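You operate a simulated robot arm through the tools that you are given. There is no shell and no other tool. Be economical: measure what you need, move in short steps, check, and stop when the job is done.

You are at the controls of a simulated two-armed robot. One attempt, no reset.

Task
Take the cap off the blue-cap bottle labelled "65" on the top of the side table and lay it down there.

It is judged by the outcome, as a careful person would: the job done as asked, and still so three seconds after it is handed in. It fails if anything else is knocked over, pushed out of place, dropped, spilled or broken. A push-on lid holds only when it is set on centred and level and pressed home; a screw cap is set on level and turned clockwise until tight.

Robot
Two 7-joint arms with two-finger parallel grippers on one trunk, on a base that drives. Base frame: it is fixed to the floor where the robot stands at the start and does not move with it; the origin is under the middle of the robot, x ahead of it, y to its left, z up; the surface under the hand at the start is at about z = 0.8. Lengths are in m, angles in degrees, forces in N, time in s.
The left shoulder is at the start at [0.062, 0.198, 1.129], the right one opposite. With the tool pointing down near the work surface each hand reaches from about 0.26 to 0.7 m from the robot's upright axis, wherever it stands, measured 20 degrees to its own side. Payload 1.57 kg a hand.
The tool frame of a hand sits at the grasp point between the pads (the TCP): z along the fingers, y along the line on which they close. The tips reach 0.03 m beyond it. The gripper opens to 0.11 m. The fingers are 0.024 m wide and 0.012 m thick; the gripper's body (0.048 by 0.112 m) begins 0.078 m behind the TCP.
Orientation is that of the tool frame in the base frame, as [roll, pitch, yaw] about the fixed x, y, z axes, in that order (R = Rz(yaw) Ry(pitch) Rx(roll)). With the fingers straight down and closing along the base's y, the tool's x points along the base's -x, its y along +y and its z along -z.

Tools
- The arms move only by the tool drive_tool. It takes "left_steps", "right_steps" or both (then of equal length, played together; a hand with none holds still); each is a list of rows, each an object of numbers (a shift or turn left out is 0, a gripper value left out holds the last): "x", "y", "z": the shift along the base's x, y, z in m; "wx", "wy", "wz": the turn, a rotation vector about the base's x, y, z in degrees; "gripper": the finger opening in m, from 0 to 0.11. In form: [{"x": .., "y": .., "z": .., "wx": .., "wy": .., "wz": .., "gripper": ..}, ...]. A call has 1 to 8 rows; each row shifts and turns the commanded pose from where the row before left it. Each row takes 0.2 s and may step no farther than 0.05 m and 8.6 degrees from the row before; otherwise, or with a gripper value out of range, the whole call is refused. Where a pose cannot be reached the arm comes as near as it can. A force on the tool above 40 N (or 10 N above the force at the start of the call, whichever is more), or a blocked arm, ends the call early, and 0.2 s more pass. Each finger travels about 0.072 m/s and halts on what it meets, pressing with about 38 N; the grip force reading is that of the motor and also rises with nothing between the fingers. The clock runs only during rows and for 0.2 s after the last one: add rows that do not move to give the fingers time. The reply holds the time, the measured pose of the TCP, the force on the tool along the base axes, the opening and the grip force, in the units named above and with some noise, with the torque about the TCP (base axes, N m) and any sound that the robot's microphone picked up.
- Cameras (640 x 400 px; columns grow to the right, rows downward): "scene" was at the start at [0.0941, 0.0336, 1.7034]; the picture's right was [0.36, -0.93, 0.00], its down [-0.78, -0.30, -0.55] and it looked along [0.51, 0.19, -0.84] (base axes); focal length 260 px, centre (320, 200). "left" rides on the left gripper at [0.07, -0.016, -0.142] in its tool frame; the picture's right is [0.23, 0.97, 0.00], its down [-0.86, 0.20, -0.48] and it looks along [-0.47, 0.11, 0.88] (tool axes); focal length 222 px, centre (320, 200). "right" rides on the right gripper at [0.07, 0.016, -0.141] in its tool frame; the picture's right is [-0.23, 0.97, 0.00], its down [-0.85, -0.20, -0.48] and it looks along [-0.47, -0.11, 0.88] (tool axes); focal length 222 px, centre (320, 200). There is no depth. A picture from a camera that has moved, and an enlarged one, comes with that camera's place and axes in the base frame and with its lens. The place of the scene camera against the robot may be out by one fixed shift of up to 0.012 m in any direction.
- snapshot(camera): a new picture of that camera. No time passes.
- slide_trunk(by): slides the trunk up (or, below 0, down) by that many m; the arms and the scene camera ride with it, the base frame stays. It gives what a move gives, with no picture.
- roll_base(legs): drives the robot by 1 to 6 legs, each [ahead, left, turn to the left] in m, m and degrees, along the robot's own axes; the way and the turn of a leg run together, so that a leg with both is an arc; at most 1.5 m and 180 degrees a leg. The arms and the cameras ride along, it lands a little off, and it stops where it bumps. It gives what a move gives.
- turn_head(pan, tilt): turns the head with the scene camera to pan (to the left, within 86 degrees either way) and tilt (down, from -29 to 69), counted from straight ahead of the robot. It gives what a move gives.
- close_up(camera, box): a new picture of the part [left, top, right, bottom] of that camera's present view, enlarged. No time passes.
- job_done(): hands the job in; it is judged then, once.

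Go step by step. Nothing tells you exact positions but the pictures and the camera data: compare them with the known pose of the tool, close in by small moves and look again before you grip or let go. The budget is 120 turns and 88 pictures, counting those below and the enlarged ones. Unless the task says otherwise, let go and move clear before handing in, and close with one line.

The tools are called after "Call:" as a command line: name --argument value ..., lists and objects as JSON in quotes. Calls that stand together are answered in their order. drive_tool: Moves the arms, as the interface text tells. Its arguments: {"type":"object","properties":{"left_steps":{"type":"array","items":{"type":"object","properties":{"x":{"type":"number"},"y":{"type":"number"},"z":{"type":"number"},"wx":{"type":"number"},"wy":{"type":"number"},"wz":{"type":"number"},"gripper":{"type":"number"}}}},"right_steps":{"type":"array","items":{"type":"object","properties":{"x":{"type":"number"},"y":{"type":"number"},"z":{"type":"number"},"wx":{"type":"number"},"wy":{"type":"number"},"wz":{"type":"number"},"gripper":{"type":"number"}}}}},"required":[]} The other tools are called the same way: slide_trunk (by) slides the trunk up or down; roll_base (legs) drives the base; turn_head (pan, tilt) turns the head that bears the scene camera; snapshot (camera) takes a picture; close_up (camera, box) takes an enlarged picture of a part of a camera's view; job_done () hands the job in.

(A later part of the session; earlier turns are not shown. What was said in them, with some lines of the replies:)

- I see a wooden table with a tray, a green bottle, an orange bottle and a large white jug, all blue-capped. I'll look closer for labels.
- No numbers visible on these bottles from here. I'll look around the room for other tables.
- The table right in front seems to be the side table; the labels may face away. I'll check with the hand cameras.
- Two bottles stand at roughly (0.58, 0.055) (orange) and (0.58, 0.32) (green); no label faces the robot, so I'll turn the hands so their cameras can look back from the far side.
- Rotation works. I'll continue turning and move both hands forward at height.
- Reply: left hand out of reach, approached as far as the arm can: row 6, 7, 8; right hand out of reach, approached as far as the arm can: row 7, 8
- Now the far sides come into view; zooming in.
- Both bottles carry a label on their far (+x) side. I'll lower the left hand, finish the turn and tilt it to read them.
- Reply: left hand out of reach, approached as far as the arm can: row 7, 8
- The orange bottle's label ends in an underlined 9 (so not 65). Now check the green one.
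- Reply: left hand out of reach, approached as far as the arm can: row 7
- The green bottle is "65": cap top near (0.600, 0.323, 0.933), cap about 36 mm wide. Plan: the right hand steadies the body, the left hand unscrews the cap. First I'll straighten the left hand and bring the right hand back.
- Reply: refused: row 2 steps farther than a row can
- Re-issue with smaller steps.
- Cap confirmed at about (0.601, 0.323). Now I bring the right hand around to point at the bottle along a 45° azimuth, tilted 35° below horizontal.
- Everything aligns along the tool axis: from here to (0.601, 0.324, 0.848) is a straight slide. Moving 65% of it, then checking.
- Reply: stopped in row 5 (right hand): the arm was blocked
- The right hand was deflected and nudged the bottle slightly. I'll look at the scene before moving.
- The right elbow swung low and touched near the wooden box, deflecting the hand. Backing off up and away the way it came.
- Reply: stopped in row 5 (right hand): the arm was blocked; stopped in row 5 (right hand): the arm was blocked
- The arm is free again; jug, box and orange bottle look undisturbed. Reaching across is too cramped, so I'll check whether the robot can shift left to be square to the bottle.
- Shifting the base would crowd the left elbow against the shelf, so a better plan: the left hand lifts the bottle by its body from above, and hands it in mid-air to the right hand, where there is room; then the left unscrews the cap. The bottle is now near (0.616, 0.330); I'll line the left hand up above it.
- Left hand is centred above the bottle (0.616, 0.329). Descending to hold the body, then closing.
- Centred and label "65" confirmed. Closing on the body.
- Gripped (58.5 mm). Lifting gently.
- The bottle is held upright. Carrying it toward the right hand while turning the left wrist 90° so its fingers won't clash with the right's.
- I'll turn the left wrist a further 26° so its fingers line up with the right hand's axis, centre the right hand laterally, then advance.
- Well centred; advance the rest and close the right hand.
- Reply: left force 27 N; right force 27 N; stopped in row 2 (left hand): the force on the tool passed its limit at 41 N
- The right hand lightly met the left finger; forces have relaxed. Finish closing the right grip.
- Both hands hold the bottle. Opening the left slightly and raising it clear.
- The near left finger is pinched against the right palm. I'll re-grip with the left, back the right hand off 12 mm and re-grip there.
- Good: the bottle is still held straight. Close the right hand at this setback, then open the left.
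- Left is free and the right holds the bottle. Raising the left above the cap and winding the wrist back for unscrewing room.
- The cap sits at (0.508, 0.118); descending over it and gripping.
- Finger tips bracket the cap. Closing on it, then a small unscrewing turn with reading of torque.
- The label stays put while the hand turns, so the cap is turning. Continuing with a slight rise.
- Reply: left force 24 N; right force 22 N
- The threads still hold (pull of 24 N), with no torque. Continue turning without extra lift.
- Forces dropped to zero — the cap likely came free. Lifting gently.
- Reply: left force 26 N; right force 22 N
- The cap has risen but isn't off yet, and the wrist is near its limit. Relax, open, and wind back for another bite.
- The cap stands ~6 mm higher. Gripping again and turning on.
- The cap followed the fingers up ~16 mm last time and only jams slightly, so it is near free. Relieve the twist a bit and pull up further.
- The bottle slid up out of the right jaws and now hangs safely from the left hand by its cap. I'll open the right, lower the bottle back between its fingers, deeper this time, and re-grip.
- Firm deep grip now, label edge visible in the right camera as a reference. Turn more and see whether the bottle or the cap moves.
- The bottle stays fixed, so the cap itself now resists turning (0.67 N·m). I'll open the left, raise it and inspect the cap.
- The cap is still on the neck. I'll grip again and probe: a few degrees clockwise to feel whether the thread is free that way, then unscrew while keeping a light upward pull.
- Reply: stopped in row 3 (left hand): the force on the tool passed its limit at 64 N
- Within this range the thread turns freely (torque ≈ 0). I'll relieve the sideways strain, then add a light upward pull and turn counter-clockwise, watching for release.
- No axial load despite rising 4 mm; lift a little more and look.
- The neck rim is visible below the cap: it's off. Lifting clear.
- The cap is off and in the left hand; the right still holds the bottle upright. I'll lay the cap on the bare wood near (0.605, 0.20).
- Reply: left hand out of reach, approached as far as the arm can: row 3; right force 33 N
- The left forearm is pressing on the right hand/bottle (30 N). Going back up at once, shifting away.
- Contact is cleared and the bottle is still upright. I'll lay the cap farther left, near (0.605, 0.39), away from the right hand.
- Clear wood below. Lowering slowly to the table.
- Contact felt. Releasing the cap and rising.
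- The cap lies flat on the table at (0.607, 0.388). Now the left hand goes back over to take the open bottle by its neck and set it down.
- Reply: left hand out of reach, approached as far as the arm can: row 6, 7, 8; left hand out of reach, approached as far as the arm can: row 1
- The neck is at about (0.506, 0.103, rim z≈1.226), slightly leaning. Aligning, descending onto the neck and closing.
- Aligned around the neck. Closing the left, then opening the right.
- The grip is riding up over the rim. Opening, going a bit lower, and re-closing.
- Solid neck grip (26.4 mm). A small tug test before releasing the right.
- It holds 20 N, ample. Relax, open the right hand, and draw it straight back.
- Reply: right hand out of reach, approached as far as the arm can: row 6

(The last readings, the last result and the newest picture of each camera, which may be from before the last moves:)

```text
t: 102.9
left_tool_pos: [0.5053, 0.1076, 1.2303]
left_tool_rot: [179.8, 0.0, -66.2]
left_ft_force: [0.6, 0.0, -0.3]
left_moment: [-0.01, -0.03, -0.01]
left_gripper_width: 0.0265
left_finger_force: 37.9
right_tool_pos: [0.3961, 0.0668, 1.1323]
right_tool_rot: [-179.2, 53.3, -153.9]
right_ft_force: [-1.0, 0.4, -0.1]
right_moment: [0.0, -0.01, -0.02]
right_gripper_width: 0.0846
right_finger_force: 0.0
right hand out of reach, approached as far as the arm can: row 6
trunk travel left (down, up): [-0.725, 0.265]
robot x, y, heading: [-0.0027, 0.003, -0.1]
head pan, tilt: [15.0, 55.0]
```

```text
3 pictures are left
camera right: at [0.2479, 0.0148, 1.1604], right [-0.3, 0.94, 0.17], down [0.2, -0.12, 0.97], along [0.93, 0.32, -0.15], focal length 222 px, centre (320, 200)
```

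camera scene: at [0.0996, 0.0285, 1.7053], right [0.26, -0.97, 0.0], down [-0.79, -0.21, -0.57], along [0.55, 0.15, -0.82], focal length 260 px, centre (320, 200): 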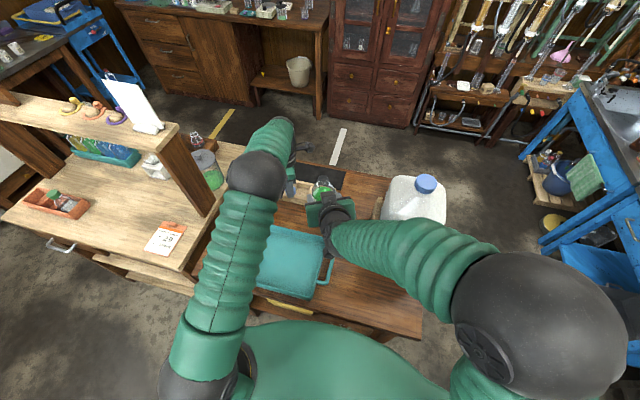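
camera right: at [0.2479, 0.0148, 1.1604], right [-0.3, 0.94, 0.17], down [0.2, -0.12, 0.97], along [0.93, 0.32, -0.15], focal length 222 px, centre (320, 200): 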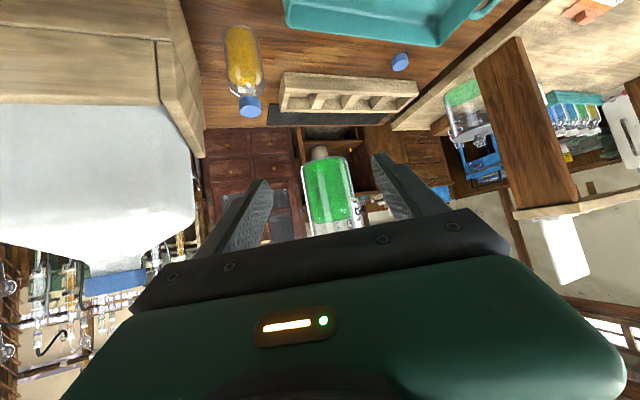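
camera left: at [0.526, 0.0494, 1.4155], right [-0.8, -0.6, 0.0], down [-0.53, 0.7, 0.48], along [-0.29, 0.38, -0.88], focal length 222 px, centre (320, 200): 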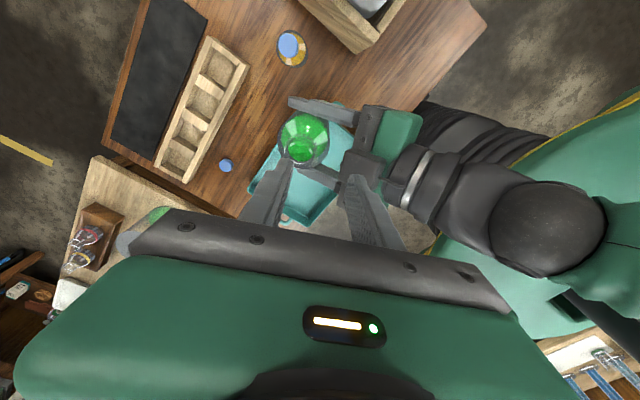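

The bottle hangs straight from the left hand, cap visible on the table. Carrying the bottle back over its spot at (0.601, 0.32).

Call:
drive_tool --left_steps '[{"x": 0.008, "y": 0.0355, "z": -0.01}, {"x": 0.016, "y": 0.0355, "z": -0.015}, {"x": 0.016, "y": 0.0355, "z": -0.02}, {"x": 0.016, "y": 0.0355, "z": -0.02}, {"x": 0.02, "y": 0.0355, "z": -0.02}, {"x": 0.02, "y": 0.0355, "z": -0.02}, {}]' --right_steps '[{"y": -0.015}, {"y": -0.015}, {"y": -0.015}, {"y": -0.015}, {}, {}, {}]'

Call:
drive_tool --left_steps '[{"z": -0.04}, {"z": -0.04}, {"z": -0.04}, {"z": -0.02}, {}]'

```text
t: 104.5
left_tool_pos: [0.6006, 0.322, 1.1259]
left_tool_rot: [179.7, 0.0, -66.2]
left_ft_force: [-0.7, 0.9, 0.5]
left_moment: [0.0, -0.02, -0.01]
left_gripper_width: 0.0262
left_finger_force: 38.0
right_tool_pos: [0.4243, 0.0352, 1.1407]
right_tool_rot: [-179.1, 53.3, -153.8]
right_ft_force: [-0.1, 0.6, -1.0]
right_moment: [-0.04, 0.0, -0.01]
right_gripper_width: 0.0854
right_finger_force: 0.1
right hand out of reach, approached as far as the arm can: row 1, 2, 3, 4
trunk travel left (down, up): [-0.725, 0.265]
robot x, y, heading: [0.0006, 0.001, -0.2]
head pan, tilt: [15.0, 55.0]
```

```text
t: 105.7
left_tool_pos: [0.6006, 0.3218, 0.9848]
left_tool_rot: [179.7, -0.1, -66.2]
left_ft_force: [0.6, -0.3, 0.1]
left_moment: [-0.05, -0.02, 0.02]
left_gripper_width: 0.0266
left_finger_force: 37.4
right_tool_pos: [0.4247, 0.0348, 1.139]
right_tool_rot: [-179.1, 53.3, -153.8]
right_ft_force: [0.2, -0.3, -0.9]
right_moment: [-0.02, 0.0, 0.01]
right_gripper_width: 0.0849
right_finger_force: 0.0
trunk travel left (down, up): [-0.725, 0.265]
robot x, y, heading: [-0.0028, 0.0016, 0.0]
head pan, tilt: [15.0, 55.0]
```

Call:
snapshot --camera "left"

Call:
drive_tool --left_steps '[{"z": -0.015}, {"z": -0.008}, {}]'

```text
2 pictures are left
camera left: at [0.644, 0.2634, 1.1259], right [-0.8, -0.6, 0.0], down [-0.53, 0.7, 0.48], along [-0.29, 0.38, -0.88], focal length 222 px, centre (320, 200)
```

left: 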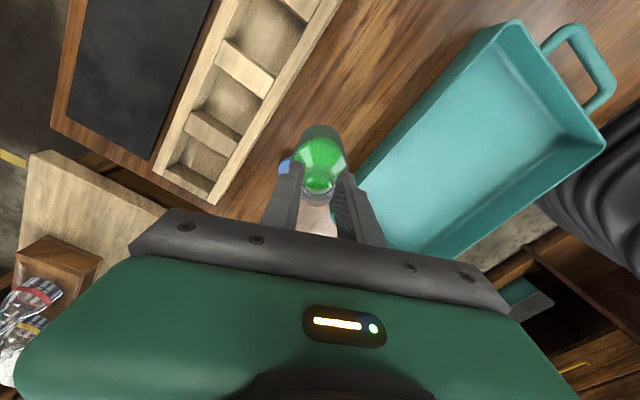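

```text
t: 106.5
left_tool_pos: [0.6015, 0.3214, 0.9609]
left_tool_rot: [179.7, 0.1, -66.2]
left_ft_force: [0.7, 0.2, 0.0]
left_moment: [0.0, -0.03, 0.01]
left_gripper_width: 0.0266
left_finger_force: 37.5
right_tool_pos: [0.4253, 0.0355, 1.1398]
right_tool_rot: [-179.1, 53.3, -153.8]
right_ft_force: [-1.0, 0.1, 0.2]
right_moment: [0.0, 0.02, 0.02]
right_gripper_width: 0.0852
right_finger_force: 0.0
trunk travel left (down, up): [-0.725, 0.265]
robot x, y, heading: [-0.0025, -0.0005, 0.1]
head pan, tilt: [15.0, 55.0]
```

Clear of the cap. Lowering in small steps until the base touches.

Call:
drive_tool --left_steps '[{"z": -0.003}, {"z": -0.002}, {}]'

Call:
drive_tool --left_steps '[{"z": -0.002}, {}]'

Call:
drive_tool --left_steps '[{"z": -0.002}, {}]'

```text
t: 107.3
left_tool_pos: [0.6024, 0.3221, 0.9578]
left_tool_rot: [179.8, 0.0, -66.2]
left_ft_force: [-0.5, 1.1, 0.9]
left_moment: [0.15, 0.05, -0.03]
left_gripper_width: 0.0266
left_finger_force: 37.3
right_tool_pos: [0.426, 0.0342, 1.14]
right_tool_rot: [-179.0, 53.3, -153.8]
right_ft_force: [0.4, -0.6, 0.0]
right_moment: [0.01, 0.0, 0.0]
right_gripper_width: 0.0847
right_finger_force: 0.0
trunk travel left (down, up): [-0.725, 0.265]
robot x, y, heading: [0.0008, 0.0032, -0.1]
head pan, tilt: [15.0, 55.0]
```

```text
t: 107.9
left_tool_pos: [0.6003, 0.321, 0.9569]
left_tool_rot: [179.9, 0.1, -66.2]
left_ft_force: [-2.6, 2.1, 12.2]
left_moment: [0.76, 0.29, 0.07]
left_gripper_width: 0.0268
left_finger_force: 37.6
right_tool_pos: [0.4245, 0.0339, 1.1402]
right_tool_rot: [-179.2, 53.4, -153.8]
right_ft_force: [0.0, -0.4, 0.4]
right_moment: [-0.01, 0.02, -0.01]
right_gripper_width: 0.085
right_finger_force: 0.1
trunk travel left (down, up): [-0.725, 0.265]
robot x, y, heading: [-0.0007, -0.0038, 0.2]
head pan, tilt: [15.0, 55.0]
```

```text
t: 108.5
left_tool_pos: [0.6005, 0.3186, 0.9562]
left_tool_rot: [-180.0, 0.1, -66.2]
left_ft_force: [-2.5, -0.2, 20.3]
left_moment: [0.54, 0.31, 0.06]
left_gripper_width: 0.0265
left_finger_force: 37.5
right_tool_pos: [0.423, 0.0318, 1.1407]
right_tool_rot: [-179.1, 53.4, -153.9]
right_ft_force: [0.1, 0.2, -0.1]
right_moment: [0.02, 0.01, -0.03]
right_gripper_width: 0.0851
right_finger_force: 0.1
trunk travel left (down, up): [-0.725, 0.265]
robot x, y, heading: [0.0019, -0.002, 0.0]
head pan, tilt: [15.0, 55.0]
```

The base is on the table and pressed level. Ease off and open slowly, then rise.

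Call:
drive_tool --left_steps '[{"z": 0.001}, {"gripper": 0.029}, {"gripper": 0.033}, {"gripper": 0.04}, {"gripper": 0.055}, {}]'

Call:
drive_tool --left_steps '[{"z": 0.015}, {"z": 0.025}, {"z": 0.04}, {"z": 0.04}, {"z": 0.03}]'

Call:
snapshot --camera "left"

```text
t: 109.9
left_tool_pos: [0.6006, 0.3206, 0.9545]
left_tool_rot: [179.8, 0.1, -66.2]
left_ft_force: [0.0, 0.0, 0.6]
left_moment: [-0.03, 0.02, 0.01]
left_gripper_width: 0.0552
left_finger_force: 0.1
right_tool_pos: [0.4246, 0.0354, 1.1399]
right_tool_rot: [-179.1, 53.3, -153.8]
right_ft_force: [-0.4, 0.1, 0.4]
right_moment: [0.02, 0.03, 0.0]
right_gripper_width: 0.0849
right_finger_force: 0.1
trunk travel left (down, up): [-0.725, 0.265]
robot x, y, heading: [-0.0011, 0.0004, 0.1]
head pan, tilt: [15.0, 55.0]
```

```text
t: 111.1
left_tool_pos: [0.6013, 0.3192, 1.1036]
left_tool_rot: [179.8, 0.1, -66.2]
left_ft_force: [-0.6, 0.2, 0.8]
left_moment: [0.01, -0.01, 0.03]
left_gripper_width: 0.055
left_finger_force: 0.0
right_tool_pos: [0.4253, 0.0344, 1.1392]
right_tool_rot: [-179.1, 53.3, -153.8]
right_ft_force: [0.5, -0.5, 0.4]
right_moment: [-0.01, 0.02, 0.0]
right_gripper_width: 0.0852
right_finger_force: 0.1
trunk travel left (down, up): [-0.725, 0.265]
robot x, y, heading: [0.0006, 0.0016, 0.1]
head pan, tilt: [15.0, 55.0]
```

```text
1 pictures are left
camera left: at [0.6443, 0.2622, 1.2449], right [-0.8, -0.6, 0.0], down [-0.53, 0.7, 0.48], along [-0.29, 0.38, -0.88], focal length 222 px, centre (320, 200)
```

left: 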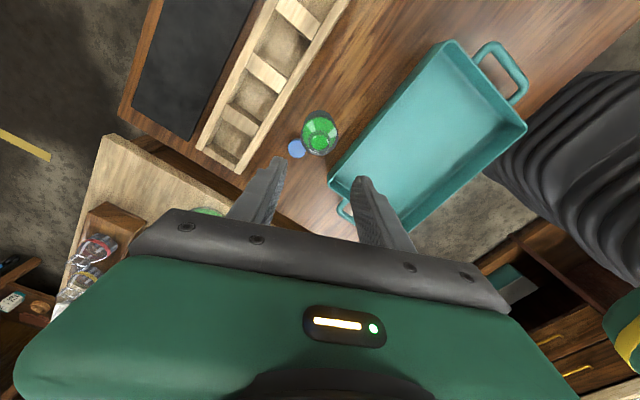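

The open "65" bottle stands upright, the blue cap lies flat on the table beside it, and both hands are clear. Handing in.

Call:
job_done

```text
The job is handed in.
```

The blue cap is off the "65" bottle (the green one) and lies flat on the side table at about (0.61, 0.39). The open bottle stands upright within a couple of centimetres of where it started, and I saw no spill or other item out of place.
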